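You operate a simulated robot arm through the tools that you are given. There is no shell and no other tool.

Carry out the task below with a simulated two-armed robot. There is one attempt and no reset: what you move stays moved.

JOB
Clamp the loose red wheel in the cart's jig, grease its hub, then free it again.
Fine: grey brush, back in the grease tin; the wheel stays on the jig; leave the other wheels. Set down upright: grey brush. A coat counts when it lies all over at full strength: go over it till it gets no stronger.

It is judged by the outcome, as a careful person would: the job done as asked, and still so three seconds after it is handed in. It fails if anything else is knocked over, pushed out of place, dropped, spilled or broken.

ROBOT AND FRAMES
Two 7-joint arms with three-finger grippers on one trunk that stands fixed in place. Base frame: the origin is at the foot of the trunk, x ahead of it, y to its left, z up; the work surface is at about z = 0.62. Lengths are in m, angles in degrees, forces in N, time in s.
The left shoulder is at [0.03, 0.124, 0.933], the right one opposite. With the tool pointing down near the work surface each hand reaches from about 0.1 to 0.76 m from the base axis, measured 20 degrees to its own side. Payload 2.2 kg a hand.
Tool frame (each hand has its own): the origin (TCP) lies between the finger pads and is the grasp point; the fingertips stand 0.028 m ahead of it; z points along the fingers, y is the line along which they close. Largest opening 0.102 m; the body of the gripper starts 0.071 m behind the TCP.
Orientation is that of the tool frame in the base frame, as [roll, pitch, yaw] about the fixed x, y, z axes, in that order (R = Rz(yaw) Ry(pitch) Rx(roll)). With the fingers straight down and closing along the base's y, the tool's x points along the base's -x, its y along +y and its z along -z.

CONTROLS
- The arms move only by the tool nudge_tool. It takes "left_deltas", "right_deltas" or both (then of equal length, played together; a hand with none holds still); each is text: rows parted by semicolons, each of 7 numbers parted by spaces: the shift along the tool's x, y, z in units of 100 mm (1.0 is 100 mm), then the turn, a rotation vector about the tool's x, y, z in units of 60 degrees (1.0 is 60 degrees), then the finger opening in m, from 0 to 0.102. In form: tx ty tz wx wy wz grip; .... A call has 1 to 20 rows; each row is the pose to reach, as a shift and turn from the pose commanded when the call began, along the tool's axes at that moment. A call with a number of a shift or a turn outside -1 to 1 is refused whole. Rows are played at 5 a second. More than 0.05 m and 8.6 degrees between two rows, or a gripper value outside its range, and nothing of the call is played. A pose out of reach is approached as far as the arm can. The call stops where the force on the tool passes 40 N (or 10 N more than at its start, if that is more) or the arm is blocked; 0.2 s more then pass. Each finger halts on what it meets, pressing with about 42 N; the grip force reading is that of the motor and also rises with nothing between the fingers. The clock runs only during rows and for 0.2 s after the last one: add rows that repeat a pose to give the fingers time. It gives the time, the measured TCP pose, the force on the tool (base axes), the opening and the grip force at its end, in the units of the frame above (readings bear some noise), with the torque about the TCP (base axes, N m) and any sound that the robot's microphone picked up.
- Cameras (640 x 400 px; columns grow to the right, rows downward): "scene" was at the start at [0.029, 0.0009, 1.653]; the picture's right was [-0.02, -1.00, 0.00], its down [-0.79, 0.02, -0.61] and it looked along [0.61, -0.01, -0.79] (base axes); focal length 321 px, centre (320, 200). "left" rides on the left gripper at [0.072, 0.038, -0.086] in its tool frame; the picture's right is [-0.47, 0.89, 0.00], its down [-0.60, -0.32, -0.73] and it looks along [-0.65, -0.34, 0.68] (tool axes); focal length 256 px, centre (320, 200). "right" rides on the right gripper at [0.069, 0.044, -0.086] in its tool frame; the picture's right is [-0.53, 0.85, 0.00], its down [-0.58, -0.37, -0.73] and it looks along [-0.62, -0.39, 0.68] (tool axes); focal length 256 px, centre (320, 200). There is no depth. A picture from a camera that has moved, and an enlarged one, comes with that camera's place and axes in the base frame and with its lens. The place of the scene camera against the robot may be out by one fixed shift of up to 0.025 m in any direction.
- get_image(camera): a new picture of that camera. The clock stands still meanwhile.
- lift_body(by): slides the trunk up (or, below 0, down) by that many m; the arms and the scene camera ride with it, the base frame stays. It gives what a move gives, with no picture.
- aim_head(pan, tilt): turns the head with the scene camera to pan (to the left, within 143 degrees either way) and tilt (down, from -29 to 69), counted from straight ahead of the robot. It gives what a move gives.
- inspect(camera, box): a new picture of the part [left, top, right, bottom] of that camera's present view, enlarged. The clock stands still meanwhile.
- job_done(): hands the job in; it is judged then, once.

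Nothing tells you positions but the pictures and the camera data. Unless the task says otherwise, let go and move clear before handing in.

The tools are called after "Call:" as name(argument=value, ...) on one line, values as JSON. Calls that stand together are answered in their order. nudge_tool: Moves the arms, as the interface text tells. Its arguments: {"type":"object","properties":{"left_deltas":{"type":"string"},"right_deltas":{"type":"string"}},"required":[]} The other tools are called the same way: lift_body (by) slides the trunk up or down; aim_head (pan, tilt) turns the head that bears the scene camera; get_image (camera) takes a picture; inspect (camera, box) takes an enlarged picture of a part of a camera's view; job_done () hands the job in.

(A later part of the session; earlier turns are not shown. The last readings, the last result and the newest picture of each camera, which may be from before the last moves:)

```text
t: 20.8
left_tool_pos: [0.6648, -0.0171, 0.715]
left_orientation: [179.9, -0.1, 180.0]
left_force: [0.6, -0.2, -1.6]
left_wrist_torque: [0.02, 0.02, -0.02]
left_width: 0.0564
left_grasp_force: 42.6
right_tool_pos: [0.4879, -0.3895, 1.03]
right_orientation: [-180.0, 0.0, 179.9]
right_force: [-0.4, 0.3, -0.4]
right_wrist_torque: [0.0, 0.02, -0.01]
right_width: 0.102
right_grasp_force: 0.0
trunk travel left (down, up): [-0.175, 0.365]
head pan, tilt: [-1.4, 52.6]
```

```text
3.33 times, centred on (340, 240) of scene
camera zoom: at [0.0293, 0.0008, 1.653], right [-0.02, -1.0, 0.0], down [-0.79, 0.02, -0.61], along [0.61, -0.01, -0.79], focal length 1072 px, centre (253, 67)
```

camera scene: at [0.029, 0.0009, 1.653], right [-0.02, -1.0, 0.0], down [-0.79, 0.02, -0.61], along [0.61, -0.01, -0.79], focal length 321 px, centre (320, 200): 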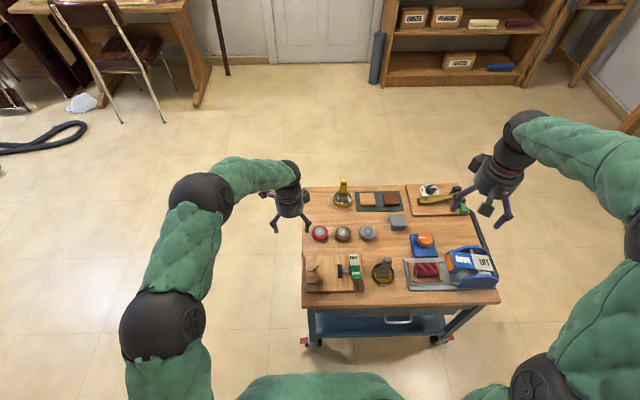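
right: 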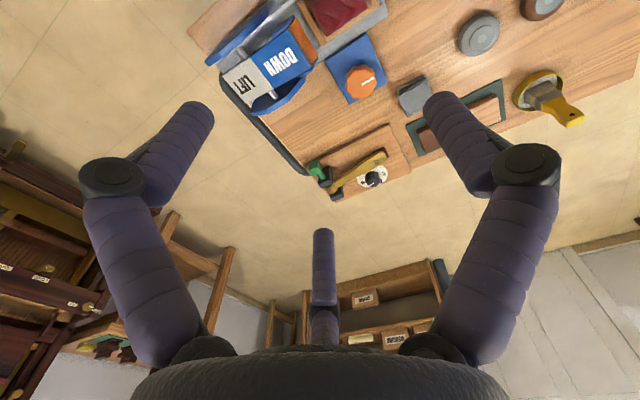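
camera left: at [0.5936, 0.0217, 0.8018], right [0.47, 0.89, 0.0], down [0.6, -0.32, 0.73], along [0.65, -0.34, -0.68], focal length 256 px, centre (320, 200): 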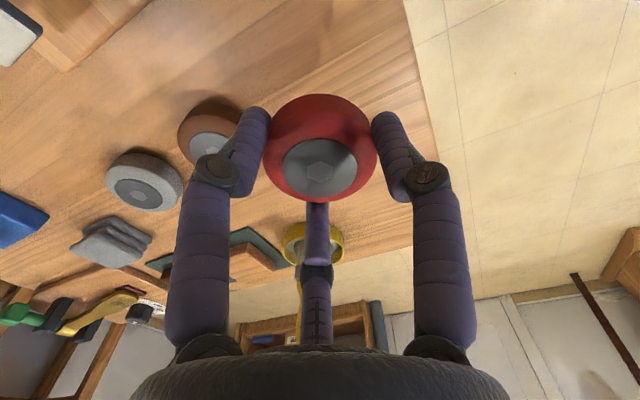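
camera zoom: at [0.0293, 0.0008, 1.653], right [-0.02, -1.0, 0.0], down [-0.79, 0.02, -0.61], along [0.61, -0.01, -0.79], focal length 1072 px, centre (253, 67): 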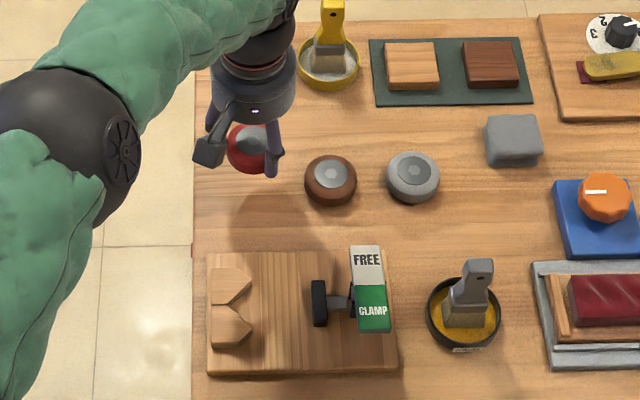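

The wheel is held level. I carry it over the jig at a safe height, aiming for (0.5105, -0.034).

Call:
nudge_tool(left_deltas="0.25 -0.04 0 0 0 0 0.045; 0.5 -0.08 0 0 0 0 0.045; 0.75 -0.12 0 0 0 0 0.045; 1 -0.17 0 0 0 0 0.045; 1 -0.17 0 0 0 0 0.045")

Call:
nudge_tool(left_deltas="0.2 0 0 0 0 0 0.045; 0.4 0 0 0 0 0 0.045; 0.548 0 0 0 0 0 0.045; 0.548 0 0 0 0 0 0.045")

Call:
get_image(camera="left")

Call:
inspect(camera="left", box=[180, 0, 480, 190])

Call:
inspect(camera="scene", box=[290, 220, 400, 300])

```text
t: 22.0
left_tool_pos: [0.5651, -0.0339, 0.7149]
left_orientation: [-180.0, 0.0, -180.0]
left_force: [0.3, 0.8, -2.2]
left_wrist_torque: [0.0, 0.06, -0.01]
left_width: 0.0564
left_grasp_force: 42.3
right_tool_pos: [0.4872, -0.3888, 1.0285]
right_orientation: [-179.9, 0.0, -180.0]
right_force: [-0.2, 0.0, -0.2]
right_wrist_torque: [-0.02, 0.0, -0.03]
right_width: 0.1022
right_grasp_force: 0.0
trunk travel left (down, up): [-0.175, 0.365]
head pan, tilt: [-1.4, 52.6]
```

```text
t: 23.0
left_tool_pos: [0.5105, -0.0345, 0.7155]
left_orientation: [180.0, 0.0, 180.0]
left_force: [0.3, 0.6, -2.0]
left_wrist_torque: [-0.01, -0.02, -0.03]
left_width: 0.0565
left_grasp_force: 42.4
right_tool_pos: [0.4879, -0.3899, 1.0307]
right_orientation: [180.0, -0.1, -180.0]
right_force: [-0.3, -0.4, -0.6]
right_wrist_torque: [0.02, -0.03, -0.02]
right_width: 0.1022
right_grasp_force: 0.0
trunk travel left (down, up): [-0.175, 0.365]
head pan, tilt: [-1.4, 52.6]
```

```text
taken
camera left: at [0.4385, 0.005, 0.8019], right [0.47, 0.89, 0.0], down [0.6, -0.32, 0.73], along [0.65, -0.34, -0.68], focal length 256 px, centre (320, 200)
```

left: 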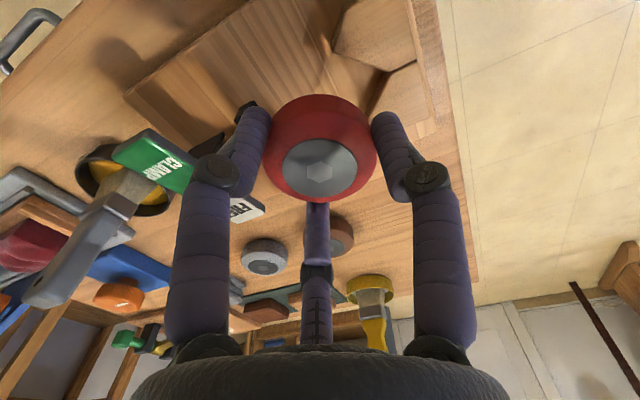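

```text
2.11 times, centred on (330, 95) of left
camera zoom: at [0.4385, 0.005, 0.8019], right [0.47, 0.89, 0.0], down [0.6, -0.32, 0.73], along [0.65, -0.34, -0.68], focal length 539 px, centre (299, 421)
```

zoom: 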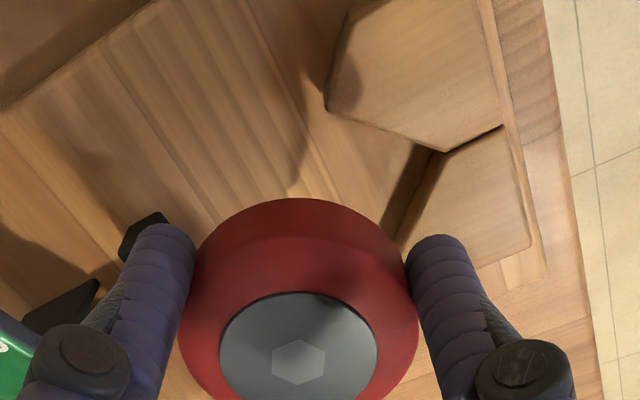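

```text
5.00 times, centred on (345, 260) of scene
camera zoom: at [0.0293, 0.0008, 1.653], right [-0.02, -1.0, 0.0], down [-0.79, 0.02, -0.61], along [0.61, -0.01, -0.79], focal length 1607 px, centre (195, -100)
```

zoom: 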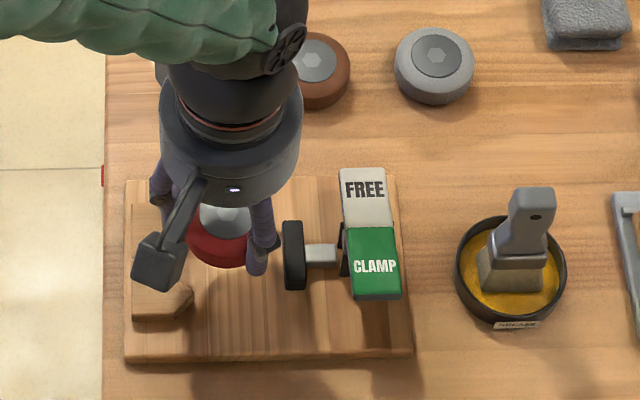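

V apex confirmed at about (0.5106, 0.013). The wheel is over the board between V and pad with clearance both sides; I'll descend in steps and watch for contact.

Call:
nudge_tool(left_deltas="0 0 0.12 0 0 0 0.045; 0 0 0.24 0 0 0 0.045; 0 0 0.34 0 0 0 0.045; 0 0 0.34 0 0 0 0.045")

Call:
get_image(camera="left")

Call:
inspect(camera="scene", box=[300, 230, 380, 300])

```text
t: 24.0
left_tool_pos: [0.5111, -0.0346, 0.6819]
left_orientation: [-180.0, -0.1, -179.9]
left_force: [0.4, 0.8, -1.5]
left_wrist_torque: [-0.01, 0.0, 0.02]
left_width: 0.0566
left_grasp_force: 42.1
right_tool_pos: [0.4869, -0.3896, 1.0303]
right_orientation: [180.0, 0.0, 180.0]
right_force: [-0.3, 0.2, 0.2]
right_wrist_torque: [0.03, 0.02, 0.01]
right_width: 0.1023
right_grasp_force: 0.0
trunk travel left (down, up): [-0.175, 0.365]
head pan, tilt: [-1.4, 52.6]
```

```text
taken
camera left: at [0.4388, 0.0052, 0.7676], right [0.47, 0.89, 0.0], down [0.6, -0.32, 0.73], along [0.65, -0.34, -0.68], focal length 256 px, centre (320, 200)
```

left: 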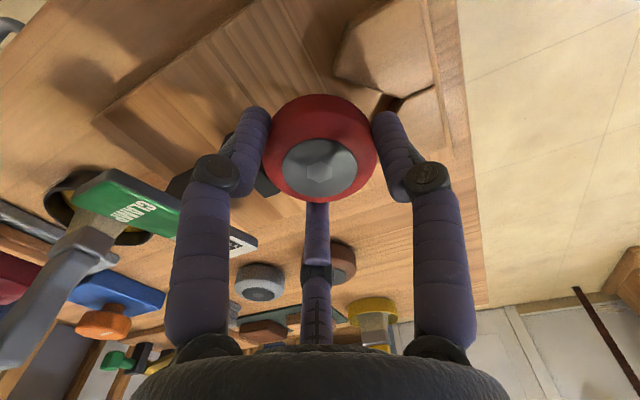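

```text
5.71 times, centred on (340, 265) of scene
camera zoom: at [0.029, 0.0009, 1.653], right [-0.02, -1.0, 0.0], down [-0.79, 0.02, -0.61], along [0.61, -0.01, -0.79], focal length 1837 px, centre (206, -171)
```

zoom: 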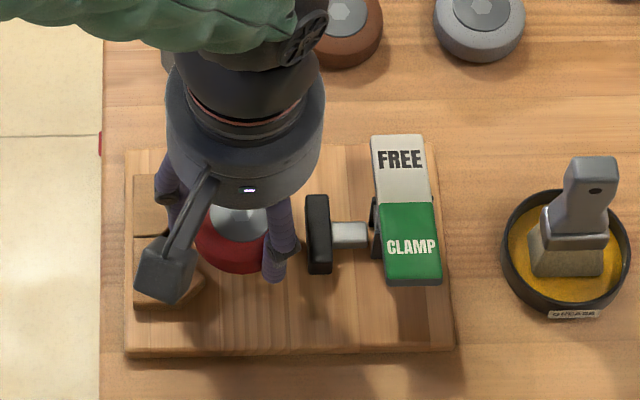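

Call:
nudge_tool(left_deltas="0 0 0.02 0 0 0 0.045; 0 0 0.04 0 0 0 0.045; 0 0 0.06 0 0 0 0.045; 0 0 0.08 0 0 0 0.045")

```text
t: 25.0
left_tool_pos: [0.5112, -0.0331, 0.6733]
left_orientation: [180.0, 0.0, -179.9]
left_force: [0.7, 0.0, -0.9]
left_wrist_torque: [0.03, -0.02, 0.0]
left_width: 0.0561
left_grasp_force: 41.6
right_tool_pos: [0.4873, -0.3896, 1.0306]
right_orientation: [-180.0, 0.0, -180.0]
right_force: [0.6, 0.0, 0.2]
right_wrist_torque: [0.03, 0.0, 0.03]
right_width: 0.1021
right_grasp_force: 0.1
trunk travel left (down, up): [-0.175, 0.365]
head pan, tilt: [-1.4, 52.6]
```

Call:
nudge_tool(left_deltas="0 0 0.015 0 0 0 0.045; 0 0 0.03 0 0 0 0.045; 0 0 0.03 0 0 0 0.045")

```text
t: 25.8
left_tool_pos: [0.5111, -0.0338, 0.6699]
left_orientation: [-180.0, 0.0, 180.0]
left_force: [1.1, 0.1, -1.6]
left_wrist_torque: [-0.01, -0.01, 0.02]
left_width: 0.0567
left_grasp_force: 42.2
right_tool_pos: [0.4869, -0.3897, 1.0299]
right_orientation: [-180.0, 0.0, 180.0]
right_force: [-0.1, 0.5, -0.3]
right_wrist_torque: [0.0, 0.03, -0.01]
right_width: 0.1021
right_grasp_force: 0.1
trunk travel left (down, up): [-0.175, 0.365]
head pan, tilt: [-1.4, 52.6]
```

Still no contact at TCP z 0.670, so I continue in small steps.

Call:
nudge_tool(left_deltas="0 0 0.01 0 0 0 0.045; 0 0 0.02 0 0 0 0.045; 0 0 0.02 0 0 0 0.045")

Call:
nudge_tool(left_deltas="0 0 0.01 0 0 0 0.045; 0 0 0.01 0 0 0 0.045")

```text
t: 26.6
left_tool_pos: [0.5109, -0.0334, 0.6679]
left_orientation: [180.0, 0.0, -180.0]
left_force: [0.3, -0.4, -1.3]
left_wrist_torque: [0.01, 0.0, -0.02]
left_width: 0.0563
left_grasp_force: 42.4
right_tool_pos: [0.4874, -0.3896, 1.0299]
right_orientation: [179.9, 0.1, -179.9]
right_force: [0.5, 0.3, -0.4]
right_wrist_torque: [0.0, 0.01, -0.01]
right_width: 0.1023
right_grasp_force: 0.1
trunk travel left (down, up): [-0.175, 0.365]
head pan, tilt: [-1.4, 52.6]
```

```text
t: 27.2
left_tool_pos: [0.5108, -0.0335, 0.6688]
left_orientation: [180.0, 0.0, 180.0]
left_force: [-0.3, 1.0, 3.5]
left_wrist_torque: [0.08, 0.11, -0.02]
left_width: 0.0564
left_grasp_force: 41.7
right_tool_pos: [0.4882, -0.3896, 1.0294]
right_orientation: [179.9, 0.0, -180.0]
right_force: [0.5, -0.4, -0.6]
right_wrist_torque: [0.03, 0.01, -0.02]
right_width: 0.1021
right_grasp_force: 0.2
trunk travel left (down, up): [-0.175, 0.365]
head pan, tilt: [-1.4, 52.6]
```

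Light contact at the expected board height. Checking the pictures before releasing.

Call:
inspect(camera="left", box=[220, 40, 460, 210])

Call:
inspect(camera="scene", box=[300, 235, 370, 295])

```text
2.35 times, centred on (340, 125) of left
camera zoom: at [0.4388, 0.0052, 0.7542], right [0.47, 0.89, 0.0], down [0.6, -0.32, 0.73], along [0.65, -0.34, -0.68], focal length 602 px, centre (273, 376)
```

zoom: 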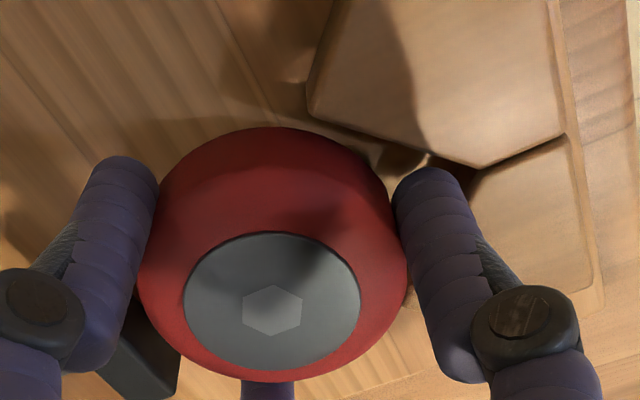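

```text
6.67 times, centred on (335, 265) of scene
camera zoom: at [0.0287, 0.001, 1.6531], right [-0.02, -1.0, 0.0], down [-0.79, 0.02, -0.61], along [0.61, -0.01, -0.79], focal length 2143 px, centre (220, -233)
```

zoom: 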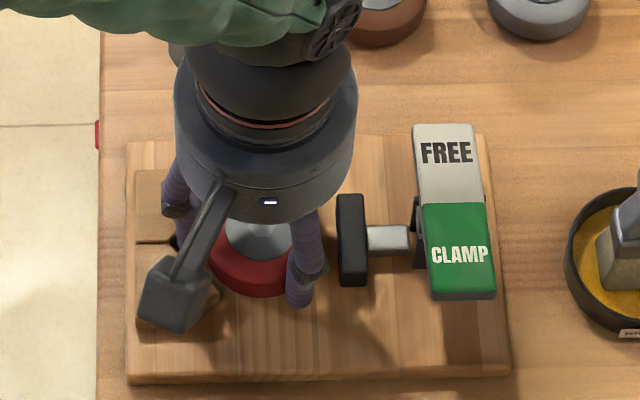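

The wheel sits on the board with the thumb in the notch. I'll open slightly to release, then rise straight up.

Call:
nudge_tool(left_deltas="0 0 0 0 0 0 0.058; 0 0 0 0 0 0 0.06; 0 0 0 0 0 0 0.062; 0 0 0 0 0 0 0.062")

Call:
inspect(camera="left", box=[220, 40, 460, 210])

```text
t: 28.2
left_tool_pos: [0.5105, -0.0337, 0.6662]
left_orientation: [-179.9, -0.1, -180.0]
left_force: [-1.4, -2.6, -2.3]
left_wrist_torque: [-0.08, 0.04, 0.04]
left_width: 0.0603
left_grasp_force: 0.0
right_tool_pos: [0.4868, -0.3901, 1.0291]
right_orientation: [179.9, 0.1, -180.0]
right_force: [0.6, -0.7, -1.3]
right_wrist_torque: [0.01, -0.03, -0.06]
right_width: 0.102
right_grasp_force: 0.1
trunk travel left (down, up): [-0.175, 0.365]
head pan, tilt: [-1.4, 52.6]
```

```text
2.35 times, centred on (340, 125) of left
camera zoom: at [0.4383, 0.0049, 0.7536], right [0.47, 0.89, 0.0], down [0.6, -0.32, 0.73], along [0.65, -0.34, -0.68], focal length 602 px, centre (273, 376)
```

zoom: 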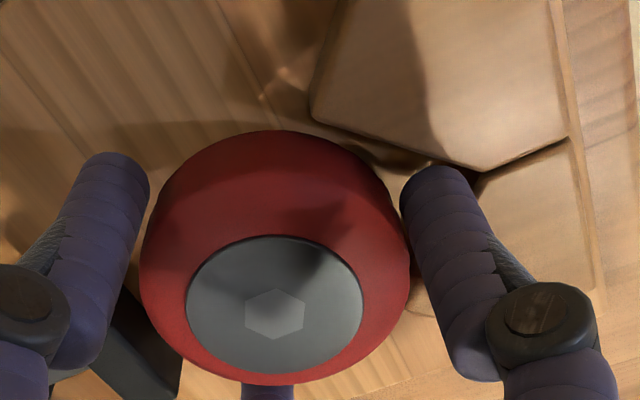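

Released with the thumb brushing the notch. Rising: first a little, then opening wider once above the V-block.

Call:
nudge_tool(left_deltas="0 0 -0.03 0 0 0 0.06; 0 0 -0.08 0 0 0 0.061; 0 0 -0.14 0 0 0 0.066; 0 0 -0.2 0 0 0 0.07; 0 0 -0.35 0 0 0 0.08; 0 0 -0.6 0 0 0 0.08; 0 0 -0.9 0 0 0 0.08; 0 0 -0.9 0 0 0 0.08")

Call:
get_image(camera="left")

Call:
inspect(camera="left", box=[200, 0, 440, 150])

Call:
inspect(camera="scene", box=[300, 235, 400, 300])

```text
t: 30.0
left_tool_pos: [0.5108, -0.0337, 0.7567]
left_orientation: [-180.0, -0.1, -179.9]
left_force: [-0.3, -0.3, -0.6]
left_wrist_torque: [0.02, -0.02, 0.0]
left_width: 0.0802
left_grasp_force: 0.0
right_tool_pos: [0.4883, -0.39, 1.0292]
right_orientation: [179.9, 0.0, -179.9]
right_force: [-0.4, 0.7, -0.5]
right_wrist_torque: [-0.01, -0.02, -0.04]
right_width: 0.102
right_grasp_force: 0.0
trunk travel left (down, up): [-0.175, 0.365]
head pan, tilt: [-1.4, 52.6]
```

```text
taken
camera left: at [0.4397, 0.0053, 0.8436], right [0.47, 0.89, 0.0], down [0.6, -0.32, 0.73], along [0.65, -0.34, -0.68], focal length 256 px, centre (320, 200)
```

left: 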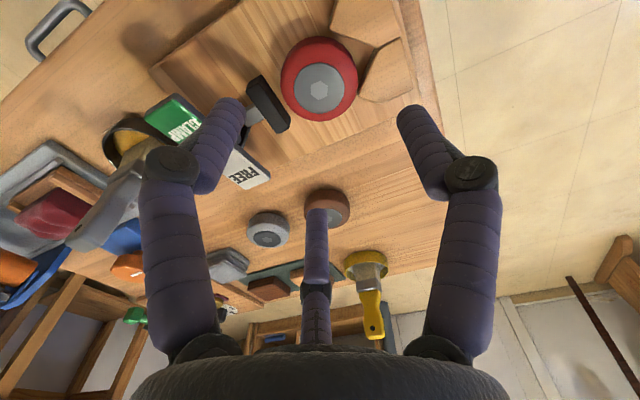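

```text
2.67 times, centred on (320, 75) of left
camera zoom: at [0.4397, 0.0053, 0.8436], right [0.47, 0.89, 0.0], down [0.6, -0.32, 0.73], along [0.65, -0.34, -0.68], focal length 683 px, centre (320, 533)
```

zoom: 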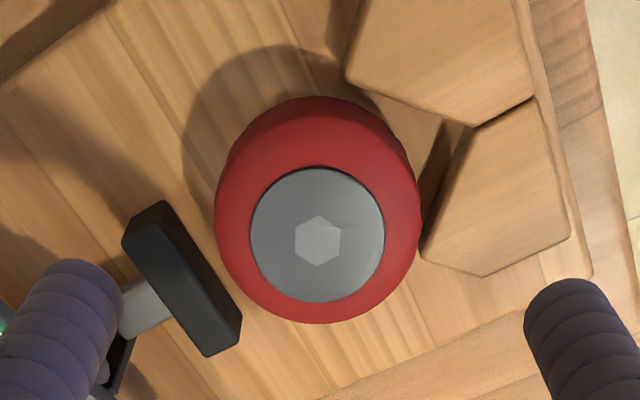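

```text
6.15 times, centred on (350, 268) of scene
camera zoom: at [0.0293, 0.0007, 1.653], right [-0.02, -1.0, 0.0], down [-0.79, 0.02, -0.61], along [0.61, -0.01, -0.79], focal length 1978 px, centre (135, -215)
```

zoom: 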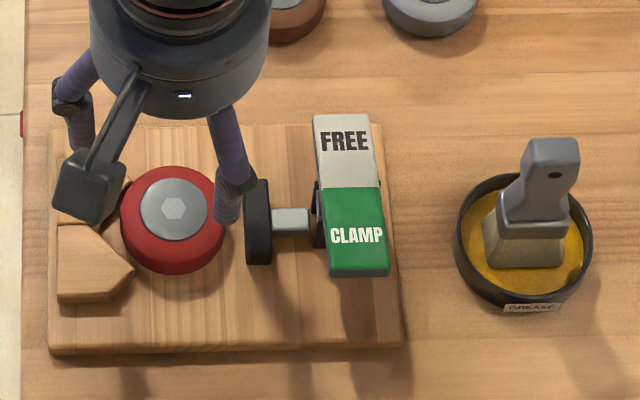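

The wheel rests at about (0.511, -0.033), just short of the seat. The rocker's CLAMP end is about (0.463, -0.126, 0.685). I'll close the fingers and move above it.

Call:
nudge_tool(left_deltas="0 0 -0.4 0 0 0 0.06; 0.12 -0.3 -0.4 0 0 0 0.03; 0.24 -0.6 -0.4 0 0 0 0.0; 0.36 -0.935 -0.4 0 0 0 0.0; 0.36 -0.935 -0.4 0 0 0 0.0; 0.36 -0.935 -0.4 0 0 0 0.0")

Call:
get_image(camera="left")

Call:
inspect(camera="scene", box=[300, 220, 420, 300])

```text
t: 31.4
left_tool_pos: [0.4746, -0.1268, 0.7974]
left_orientation: [180.0, 0.0, 180.0]
left_force: [0.3, 0.1, 0.1]
left_wrist_torque: [0.02, 0.03, -0.01]
left_width: 0.0021
left_grasp_force: 31.5
right_tool_pos: [0.4864, -0.3898, 1.0299]
right_orientation: [179.9, 0.0, -180.0]
right_force: [-0.9, -0.3, 0.2]
right_wrist_torque: [-0.02, 0.0, -0.01]
right_width: 0.1019
right_grasp_force: 0.1
trunk travel left (down, up): [-0.175, 0.365]
head pan, tilt: [-1.4, 52.6]
```

```text
taken
camera left: at [0.4031, -0.0879, 0.884], right [0.47, 0.89, 0.0], down [0.6, -0.32, 0.73], along [0.65, -0.34, -0.68], focal length 256 px, centre (320, 200)
```

left: 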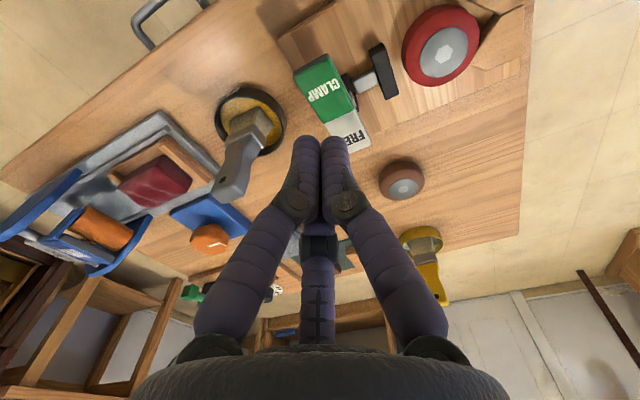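

```text
5.00 times, centred on (360, 260) of scene
camera zoom: at [0.029, 0.0005, 1.653], right [-0.02, -1.0, 0.0], down [-0.79, 0.02, -0.61], along [0.61, -0.01, -0.79], focal length 1607 px, centre (120, -100)
```

zoom: 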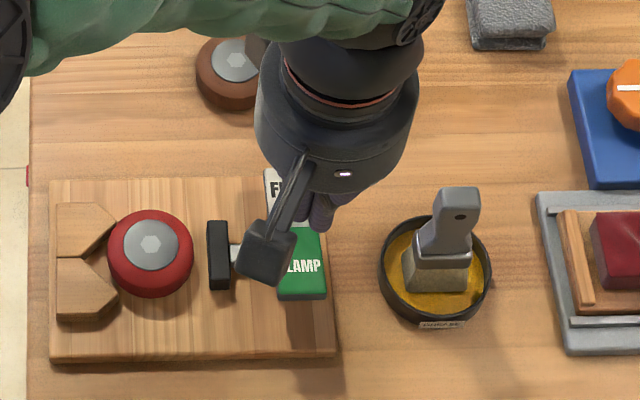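

Call:
inspect(camera="left", box=[190, 20, 490, 210])

```text
2.11 times, centred on (340, 115) of left
camera zoom: at [0.4031, -0.0879, 0.884], right [0.47, 0.89, 0.0], down [0.6, -0.32, 0.73], along [0.65, -0.34, -0.68], focal length 539 px, centre (278, 379)
```

zoom: 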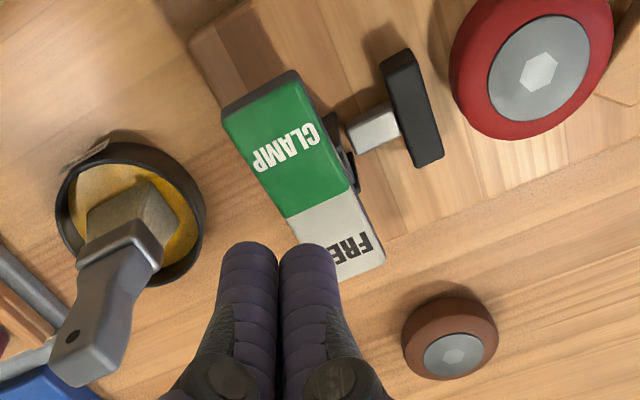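

The press point under the closed fingers is on the green CLAMP pad (x≈0.475). Descending and pressing in small steps.

Call:
nudge_tool(left_deltas="0 0 0.3 0 0 0 0; 0 0 0.6 0 0 0 0; 0 0 0.73 0 0 0 0; 0 0 0.73 0 0 0 0")

Call:
nudge_tool(left_deltas="0 0 0.03 0 0 0 0; 0 0 0.06 0 0 0 0; 0 0 0.09 0 0 0 0; 0 0 0.12 0 0 0 0; 0 0 0.12 0 0 0 0")

Call:
inspect(camera="left", box=[190, 20, 490, 210])

```text
t: 32.4
left_tool_pos: [0.4753, -0.1251, 0.7249]
left_orientation: [-179.9, 0.0, 180.0]
left_force: [0.7, 0.9, -0.1]
left_wrist_torque: [0.02, 0.01, 0.0]
left_width: 0.0023
left_grasp_force: 31.2
right_tool_pos: [0.4874, -0.3892, 1.0295]
right_orientation: [-180.0, 0.0, -180.0]
right_force: [0.4, 0.4, 0.2]
right_wrist_torque: [-0.05, -0.01, 0.02]
right_width: 0.1019
right_grasp_force: 0.0
trunk travel left (down, up): [-0.175, 0.365]
head pan, tilt: [-1.4, 52.6]
```

```text
t: 33.6
left_tool_pos: [0.4747, -0.1261, 0.7116]
left_orientation: [-179.9, 0.0, 179.9]
left_force: [-0.9, 0.5, -0.2]
left_wrist_torque: [-0.02, -0.03, 0.02]
left_width: 0.002
left_grasp_force: 31.8
right_tool_pos: [0.4876, -0.3897, 1.0306]
right_orientation: [180.0, 0.0, -179.9]
right_force: [-0.5, 0.4, 0.2]
right_wrist_torque: [-0.02, 0.02, 0.03]
right_width: 0.102
right_grasp_force: 0.1
trunk travel left (down, up): [-0.175, 0.365]
head pan, tilt: [-1.4, 52.6]
```

```text
2.11 times, centred on (340, 115) of left
camera zoom: at [0.403, -0.088, 0.7985], right [0.47, 0.89, 0.0], down [0.6, -0.32, 0.73], along [0.65, -0.34, -0.68], focal length 539 px, centre (278, 379)
```

zoom: 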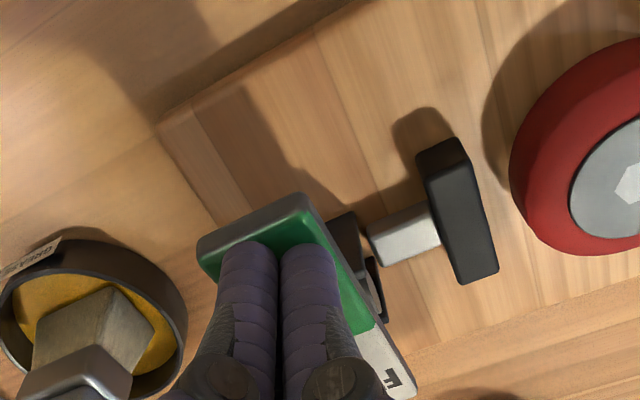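

Fingertips are just over the CLAMP end. Continuing to press down.

Call:
nudge_tool(left_deltas="0 0 0.03 0 0 0 0; 0 0 0.06 0 0 0 0; 0 0 0.09 0 0 0 0; 0 0 0.09 0 0 0 0")

```text
t: 34.6
left_tool_pos: [0.4742, -0.1273, 0.703]
left_orientation: [180.0, 0.1, 180.0]
left_force: [-0.4, 0.1, 0.0]
left_wrist_torque: [0.01, 0.0, 0.02]
left_width: 0.0019
left_grasp_force: 31.6
right_tool_pos: [0.4878, -0.3899, 1.0293]
right_orientation: [-180.0, 0.0, -180.0]
right_force: [0.3, -0.4, 0.1]
right_wrist_torque: [-0.01, 0.0, 0.0]
right_width: 0.1021
right_grasp_force: 0.1
trunk travel left (down, up): [-0.175, 0.365]
head pan, tilt: [-1.4, 52.6]
```

Call:
nudge_tool(left_deltas="0 0 0.03 0 0 0 0; 0 0 0.06 0 0 0 0; 0 0 0.09 0 0 0 0; 0 0 0.09 0 0 0 0")

Call:
inspect(camera="left", box=[190, 20, 490, 210])

```text
t: 35.6
left_tool_pos: [0.4759, -0.1264, 0.6961]
left_orientation: [-179.9, 0.3, -179.9]
left_force: [-9.2, 1.7, 24.9]
left_wrist_torque: [0.0, -0.17, -0.2]
left_width: 0.0018
left_grasp_force: 31.8
right_tool_pos: [0.4847, -0.3889, 1.031]
right_orientation: [180.0, 0.1, 179.9]
right_force: [-0.6, -0.4, -0.6]
right_wrist_torque: [-0.01, 0.04, -0.05]
right_width: 0.1022
right_grasp_force: 0.1
trunk travel left (down, up): [-0.175, 0.365]
head pan, tilt: [-1.4, 52.6]
```

```text
2.11 times, centred on (340, 115) of left
camera zoom: at [0.4025, -0.0881, 0.7828], right [0.46, 0.89, 0.0], down [0.6, -0.32, 0.73], along [0.65, -0.34, -0.68], focal length 539 px, centre (278, 379)
```

zoom: 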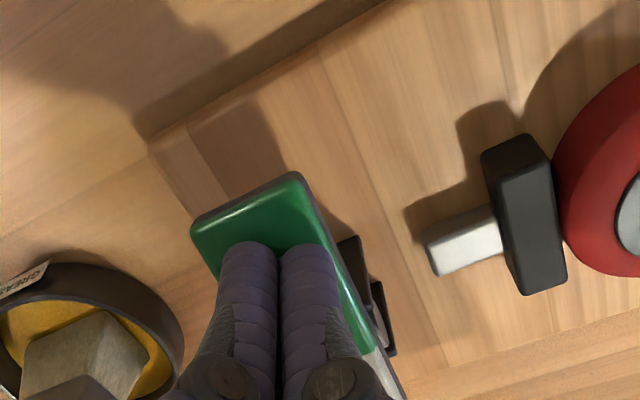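

The pad has moved out against the wheel, with force building on the rocker. I'll press slightly further to make sure it reaches its stop.

Call:
nudge_tool(left_deltas="0 0 0.01 0 0 0 0; 0 0 0.02 0 0 0 0; 0 0 0.02 0 0 0 0")

Call:
inspect(camera="left", box=[190, 20, 490, 210])

Call:
inspect(camera="scene", box=[300, 230, 400, 300])

```text
t: 36.1
left_tool_pos: [0.4743, -0.128, 0.6971]
left_orientation: [180.0, 0.2, -179.9]
left_force: [-15.2, 6.2, 22.5]
left_wrist_torque: [0.05, 0.06, 0.09]
left_width: 0.0022
left_grasp_force: 31.3
right_tool_pos: [0.486, -0.3898, 1.0289]
right_orientation: [179.9, 0.1, -180.0]
right_force: [0.2, 0.0, -0.4]
right_wrist_torque: [-0.01, 0.04, 0.02]
right_width: 0.1021
right_grasp_force: 0.0
trunk travel left (down, up): [-0.175, 0.365]
head pan, tilt: [-1.4, 52.6]
stopped in row 2 (left hand): the force on the tool passed its limit at 42 N (the readings are from after the stop); the commanded pose is now the measured one
```

```text
2.11 times, centred on (340, 115) of left
camera zoom: at [0.4025, -0.0884, 0.7829], right [0.46, 0.89, 0.0], down [0.6, -0.32, 0.73], along [0.65, -0.34, -0.68], focal length 539 px, centre (278, 379)
```

zoom: 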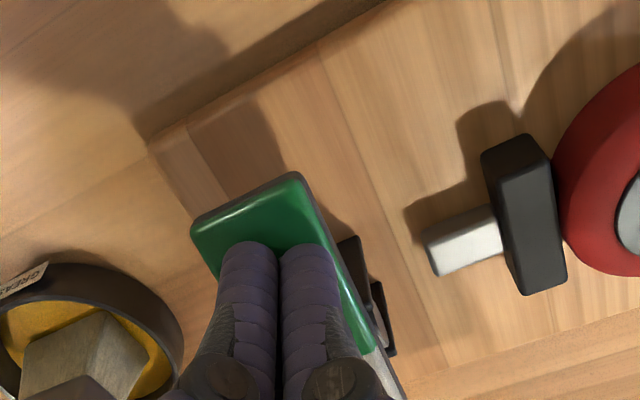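

```text
5.71 times, centred on (350, 265) of scene
camera zoom: at [0.0261, 0.0016, 1.6531], right [-0.02, -1.0, 0.0], down [-0.79, 0.02, -0.61], along [0.61, -0.01, -0.79], focal length 1837 px, centre (149, -171)
```

zoom: 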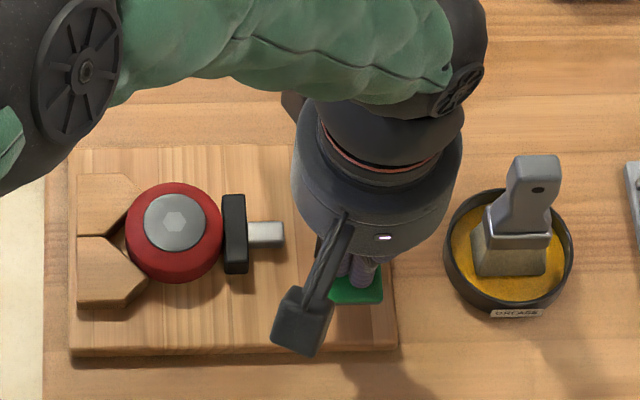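

Clamped: pad bears on the wheel, which sits in the V. Lifting off and checking that it stays.

Call:
nudge_tool(left_deltas="0 0 -0.2 0 0 0 0; 0 0 -0.5 0 0 0 0; 0 0 -0.9 0 0 0 0; 0 0 -1 0 0 0 0; 0 0 -1 0 0 0 0")

Call:
get_image(camera="left")

Call:
inspect(camera="left", box=[190, 0, 490, 190])

Call:
inspect(camera="scene", box=[300, 230, 420, 310])

```text
t: 37.3
left_tool_pos: [0.4752, -0.1284, 0.7955]
left_orientation: [179.9, 0.2, -179.9]
left_force: [0.1, 1.5, 0.1]
left_wrist_torque: [0.02, 0.02, 0.02]
left_width: 0.0021
left_grasp_force: 31.7
right_tool_pos: [0.4873, -0.3894, 1.0297]
right_orientation: [-180.0, 0.0, -180.0]
right_force: [-0.1, 0.0, 0.1]
right_wrist_torque: [-0.03, 0.01, 0.03]
right_width: 0.1018
right_grasp_force: 0.1
trunk travel left (down, up): [-0.175, 0.365]
head pan, tilt: [-1.4, 52.6]
```

```text
taken
camera left: at [0.4032, -0.089, 0.8818], right [0.46, 0.89, 0.0], down [0.6, -0.32, 0.73], along [0.65, -0.34, -0.68], focal length 256 px, centre (320, 200)
```

left: 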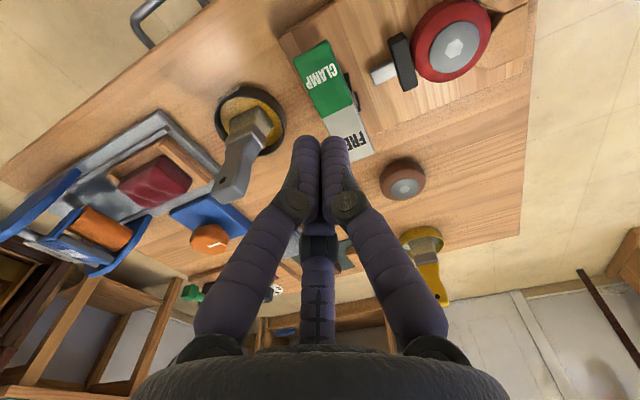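

```text
2.11 times, centred on (340, 95) of left
camera zoom: at [0.4032, -0.089, 0.8818], right [0.46, 0.89, 0.0], down [0.6, -0.32, 0.73], along [0.65, -0.34, -0.68], focal length 539 px, centre (278, 421)
```

zoom: 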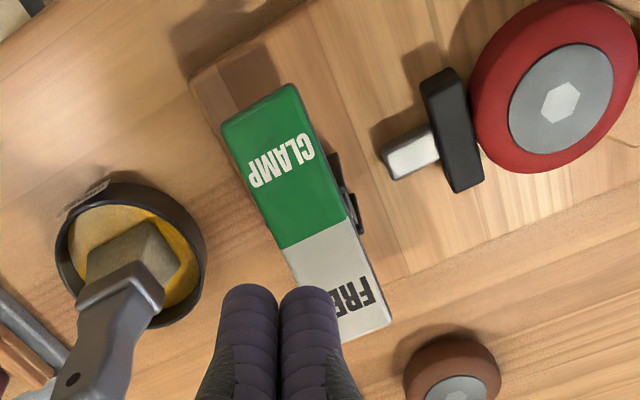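

```text
5.00 times, centred on (360, 270) of scene
camera zoom: at [0.0288, 0.0009, 1.653], right [-0.02, -1.0, 0.0], down [-0.79, 0.02, -0.61], along [0.61, -0.01, -0.79], focal length 1607 px, centre (120, -150)
```

zoom: 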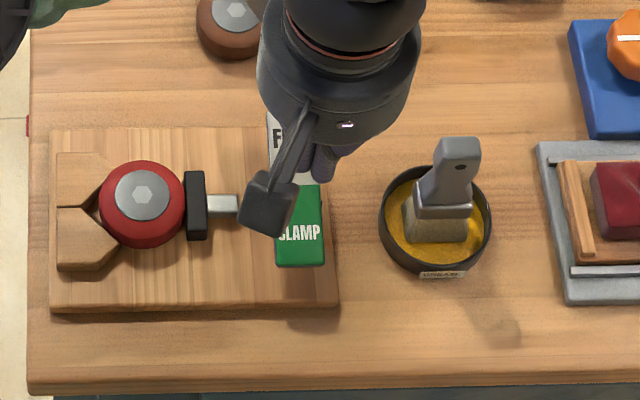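

The wheel is clamped at hub centre about (0.5095, -0.0285). Next I examine the grey brush: enlarge here, then from a second position.

Call:
inspect(camera="left", box=[190, 70, 310, 220])

Call:
nudge_tool(left_deltas="0 0 -0.4 0 0 0 0.03; 0 -0.3 -0.7 0 0 0 0.06; 0 -0.6 -0.7 0 0 0 0.08; 0 -0.8 -0.7 0 0 0 0.1; 0 -0.8 -0.7 0 0 0 0.1")

Call:
get_image(camera="left")

Call:
inspect(camera="left", box=[230, 20, 430, 145])

Call:
inspect(camera="scene", box=[360, 240, 420, 300])

```text
2.67 times, centred on (250, 145) of left
camera zoom: at [0.4032, -0.089, 0.8818], right [0.46, 0.89, 0.0], down [0.6, -0.32, 0.73], along [0.65, -0.34, -0.68], focal length 683 px, centre (507, 347)
```

zoom: 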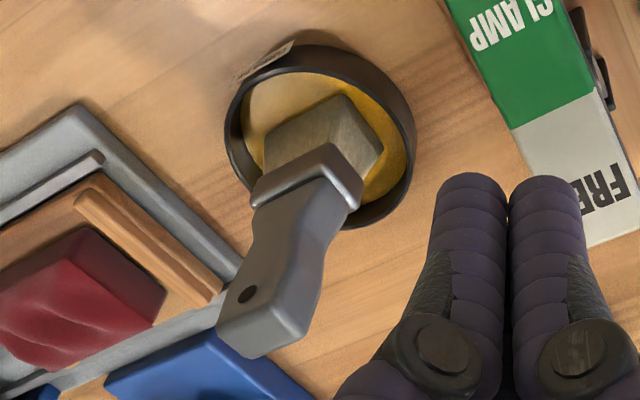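

```text
t: 38.5
left_tool_pos: [0.4767, -0.2085, 0.8655]
left_orientation: [-179.9, 0.2, -180.0]
left_force: [0.4, 0.9, -0.6]
left_wrist_torque: [0.01, 0.0, -0.01]
left_width: 0.0998
left_grasp_force: 0.0
right_tool_pos: [0.488, -0.3901, 1.0299]
right_orientation: [-180.0, 0.0, -180.0]
right_force: [0.1, -0.7, 0.2]
right_wrist_torque: [0.0, 0.02, -0.01]
right_width: 0.1021
right_grasp_force: 0.0
trunk travel left (down, up): [-0.175, 0.365]
head pan, tilt: [-1.4, 52.6]
```

```text
taken
camera left: at [0.4035, -0.169, 0.9515], right [0.46, 0.89, 0.0], down [0.6, -0.32, 0.73], along [0.65, -0.34, -0.68], focal length 256 px, centre (320, 200)
```

left: 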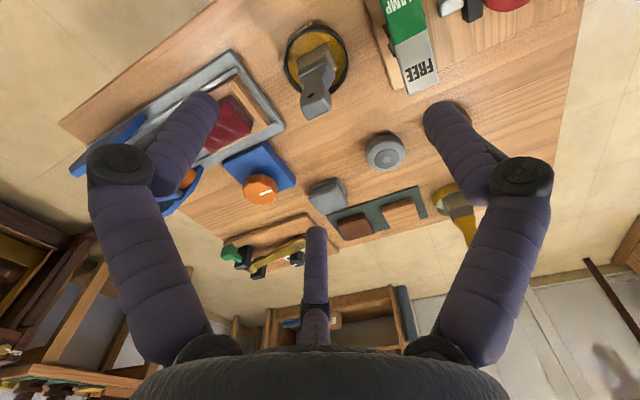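

```text
3.20 times, centred on (330, 82) of left
camera zoom: at [0.4035, -0.169, 0.9515], right [0.46, 0.89, 0.0], down [0.6, -0.32, 0.73], along [0.65, -0.34, -0.68], focal length 819 px, centre (288, 576)
```

zoom: 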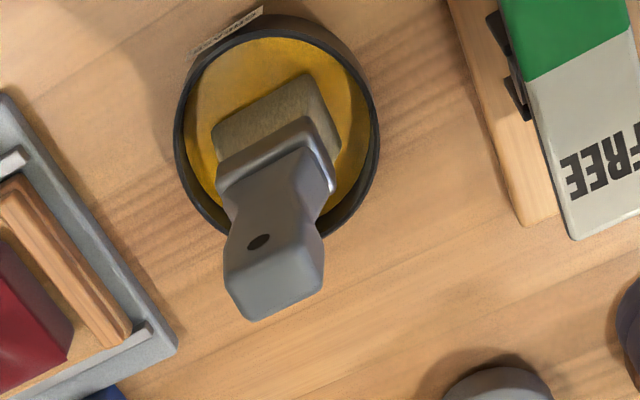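

```text
6.67 times, centred on (390, 270) of scene
camera zoom: at [0.0289, 0.0011, 1.653], right [-0.02, -1.0, 0.0], down [-0.79, 0.02, -0.61], along [0.61, -0.01, -0.79], focal length 2143 px, centre (-147, -267)
```

zoom: 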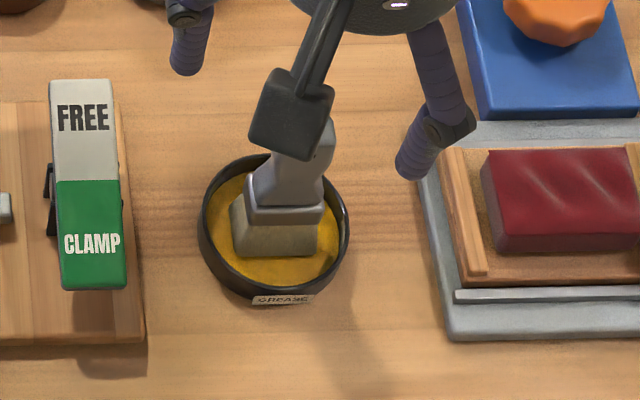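

The brush stands nearly upright: handle top centre about (0.4997, -0.2233, 0.737), handle roughly 25 mm × 13 mm, tin centre (0.4945, -0.222). I'll position the open hand above the handle and check alignment.

Call:
nudge_tool(left_deltas="-0.12 -0.08 0.1 0 0 0 0.08; -0.23 -0.165 0.3 0 0 0 0.08; -0.23 -0.165 0.6 0 0 0 0.08; -0.23 -0.165 0.75 0 0 0 0.08; -0.23 -0.165 0.75 0 0 0 0.08")

Call:
get_image(camera="left")

Call:
inspect(camera="left", box=[230, 40, 430, 200])

Call:
inspect(camera="scene", box=[340, 200, 440, 300])

```text
t: 39.7
left_tool_pos: [0.499, -0.2246, 0.7894]
left_orientation: [-179.9, 0.2, 180.0]
left_force: [0.4, -0.2, -0.1]
left_wrist_torque: [-0.02, 0.02, 0.01]
left_width: 0.0798
left_grasp_force: 0.1
right_tool_pos: [0.4875, -0.3894, 1.0295]
right_orientation: [-180.0, 0.0, 179.8]
right_force: [-0.4, 0.5, -0.2]
right_wrist_torque: [-0.02, -0.03, 0.01]
right_width: 0.1021
right_grasp_force: 0.1
trunk travel left (down, up): [-0.175, 0.365]
head pan, tilt: [-1.4, 52.6]
```

```text
taken
camera left: at [0.4264, -0.1854, 0.876], right [0.46, 0.89, 0.0], down [0.6, -0.32, 0.73], along [0.65, -0.34, -0.68], focal length 256 px, centre (320, 200)
```

left: 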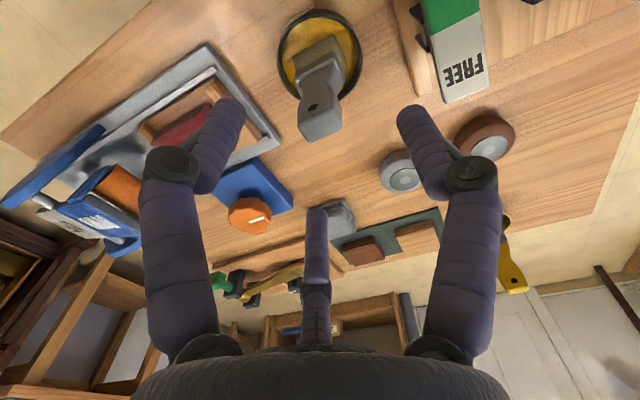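

```text
2.50 times, centred on (330, 120) of left
camera zoom: at [0.4264, -0.1854, 0.876], right [0.46, 0.89, 0.0], down [0.6, -0.32, 0.73], along [0.65, -0.34, -0.68], focal length 640 px, centre (295, 400)
```

zoom: 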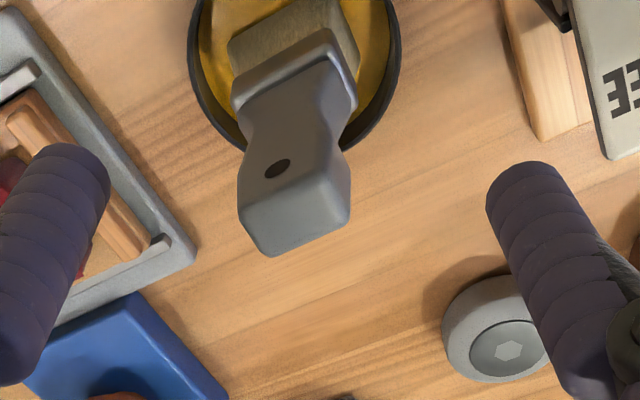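

```text
4.00 times, centred on (390, 250) of scene
camera zoom: at [0.0289, 0.0008, 1.6531], right [-0.02, -1.0, 0.0], down [-0.79, 0.02, -0.61], along [0.61, -0.01, -0.79], focal length 1286 px, centre (40, 0)
```

zoom: 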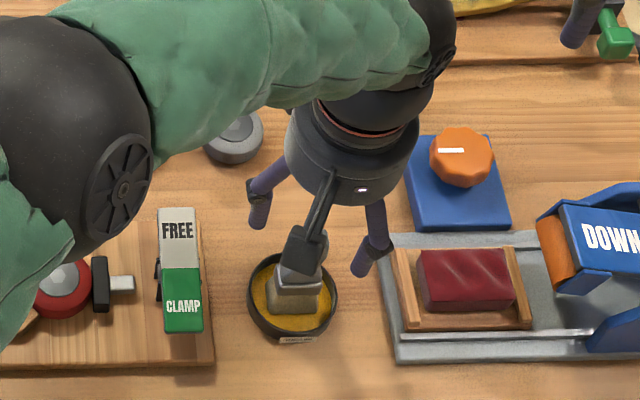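

Aligned within about 2 mm. Descending around the handle to TCP z≈0.713.

Call:
nudge_tool(left_deltas="-0.01 0 0.3 0 0 0 0.08; -0.01 0 0.55 0 0 0 0.08; -0.01 0 0.7 0 0 0 0.08; -0.01 0 0.77 0 0 0 0.08; -0.01 0 0.77 0 0 0 0.08")

Call:
get_image(camera="left")

Call:
inspect(camera="scene", box=[350, 230, 430, 300])

```text
t: 40.9
left_tool_pos: [0.5006, -0.2248, 0.7136]
left_orientation: [-179.9, 0.2, 179.9]
left_force: [0.2, 0.5, -1.0]
left_wrist_torque: [0.01, -0.01, 0.02]
left_width: 0.0798
left_grasp_force: 0.1
right_tool_pos: [0.4882, -0.3894, 1.0303]
right_orientation: [-179.9, 0.0, -180.0]
right_force: [-0.3, 0.2, -0.7]
right_wrist_torque: [-0.02, 0.02, 0.0]
right_width: 0.1021
right_grasp_force: 0.0
trunk travel left (down, up): [-0.175, 0.365]
head pan, tilt: [-1.4, 52.6]
```

```text
taken
camera left: at [0.4281, -0.1855, 0.7994], right [0.46, 0.89, 0.0], down [0.6, -0.32, 0.73], along [0.65, -0.34, -0.68], focal length 256 px, centre (320, 200)
```

left: 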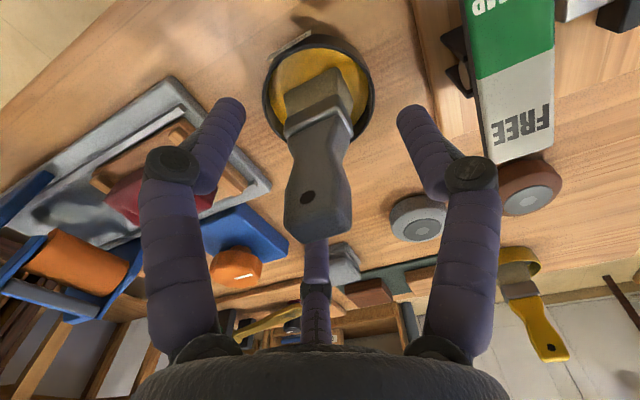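

```text
5.71 times, centred on (390, 265) of scene
camera zoom: at [0.029, 0.0008, 1.653], right [-0.02, -1.0, 0.0], down [-0.79, 0.02, -0.61], along [0.61, -0.01, -0.79], focal length 1837 px, centre (-80, -171)
```

zoom: 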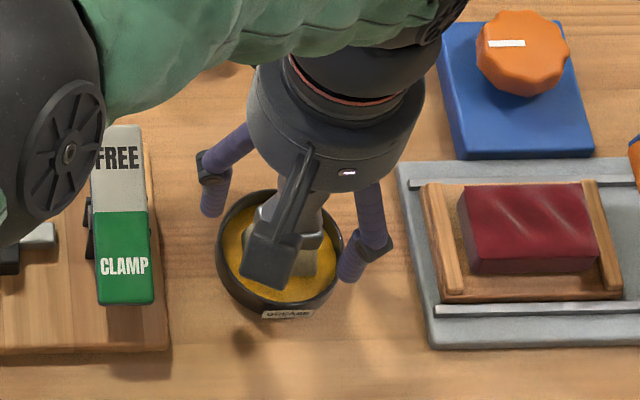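

Handle is between the fingers. Closing gradually.

Call:
nudge_tool(left_deltas="0 0 0 0 0 0 0.06; 0 0 0 0 0 0 0.045; 0 0 0 0 0 0 0.035; 0 0 0 0 0 0 0.028; 0 0 0 0 0 0 0.022; 0 0 0 0 0 0 0.015; 0 0 0 0 0 0 0.012; 0 0 0 0 0 0 0.012")

Call:
get_image(camera="left")

Call:
inspect(camera="scene", box=[350, 230, 430, 300])

```text
t: 42.7
left_tool_pos: [0.4998, -0.224, 0.7135]
left_orientation: [-179.9, 0.1, -179.9]
left_force: [-0.3, 0.2, 1.0]
left_wrist_torque: [0.01, 0.02, -0.05]
left_width: 0.0211
left_grasp_force: 41.6
right_tool_pos: [0.4877, -0.3899, 1.0293]
right_orientation: [179.9, 0.0, 180.0]
right_force: [-0.4, 0.5, -0.8]
right_wrist_torque: [0.02, 0.0, 0.04]
right_width: 0.102
right_grasp_force: 0.2
trunk travel left (down, up): [-0.175, 0.365]
head pan, tilt: [-1.4, 52.6]
```

```text
taken
camera left: at [0.428, -0.1854, 0.7995], right [0.46, 0.89, 0.0], down [0.6, -0.32, 0.73], along [0.65, -0.34, -0.68], focal length 256 px, centre (320, 200)
```

left: 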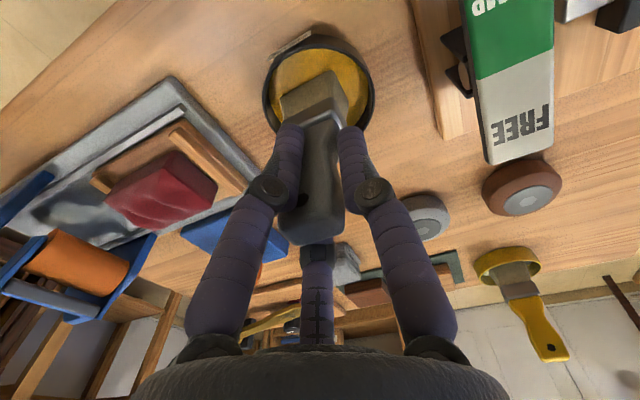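

```text
5.71 times, centred on (390, 265) of scene
camera zoom: at [0.029, 0.0008, 1.653], right [-0.02, -1.0, 0.0], down [-0.79, 0.02, -0.61], along [0.61, -0.01, -0.79], focal length 1837 px, centre (-80, -171)
```

zoom: 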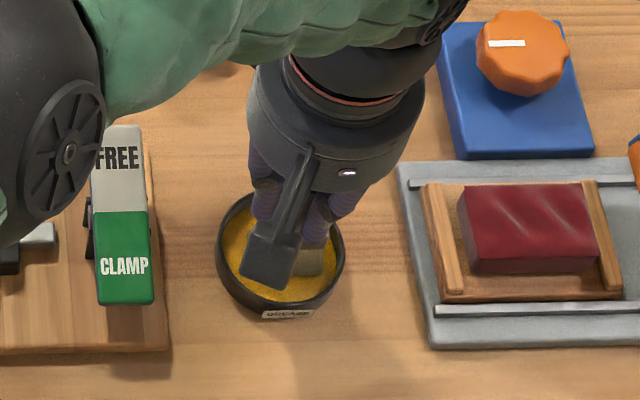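

The brush is gripped (0.021 m). Lifting straight up out of the tin.

Call:
nudge_tool(left_deltas="0 0 -0.1 0 0 0 0.01; 0 0 -0.2 0 0 0 0.01; 0 0 -0.35 0 0 0 0.01; 0 0 -0.55 0 0 0 0.01; 0 0 -0.8 0 0 0 0.01; 0 0 -0.8 0 0 0 0.01")

Call:
get_image(camera="left")

Call:
inspect(camera="scene", box=[340, 200, 440, 300])

Call:
get_image(camera="right")

```text
t: 44.1
left_tool_pos: [0.4986, -0.2249, 0.7929]
left_orientation: [180.0, 0.1, 179.9]
left_force: [0.4, 0.0, -1.8]
left_wrist_torque: [0.01, 0.03, 0.03]
left_width: 0.0206
left_grasp_force: 41.7
right_tool_pos: [0.4894, -0.39, 1.0302]
right_orientation: [179.9, 0.1, -179.9]
right_force: [-0.3, 0.2, 0.1]
right_wrist_torque: [0.01, 0.02, -0.01]
right_width: 0.102
right_grasp_force: 0.1
trunk travel left (down, up): [-0.175, 0.365]
head pan, tilt: [-1.4, 52.6]
```

```text
taken
camera left: at [0.4273, -0.1857, 0.8793], right [0.46, 0.89, 0.0], down [0.6, -0.32, 0.73], along [0.65, -0.34, -0.68], focal length 256 px, centre (320, 200)
```

left: 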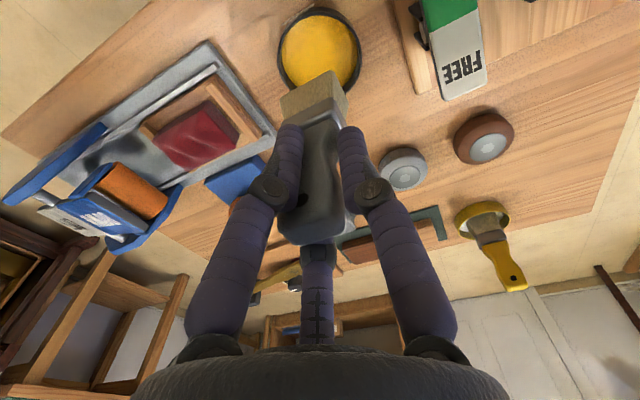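

```text
4.00 times, centred on (390, 250) of scene
camera zoom: at [0.0293, 0.0006, 1.653], right [-0.02, -1.0, 0.0], down [-0.79, 0.02, -0.61], along [0.61, -0.01, -0.79], focal length 1286 px, centre (40, 0)
```

zoom: 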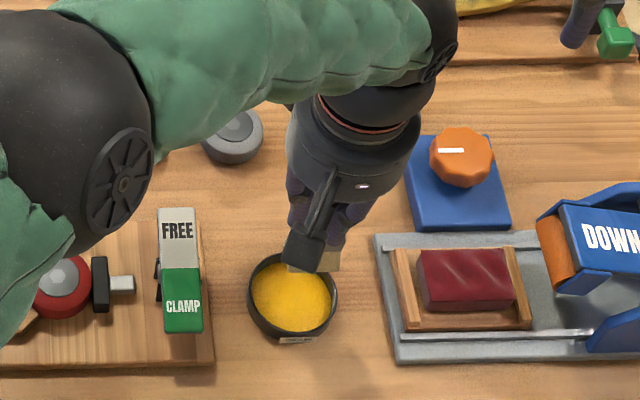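

```text
taken
camera right: at [0.4191, -0.3456, 1.116], right [0.53, 0.85, 0.0], down [0.58, -0.37, 0.73], along [0.62, -0.39, -0.68], focal length 256 px, centre (320, 200)
```

right: 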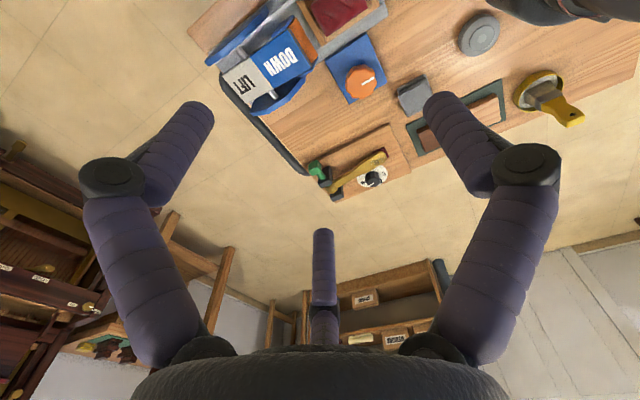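

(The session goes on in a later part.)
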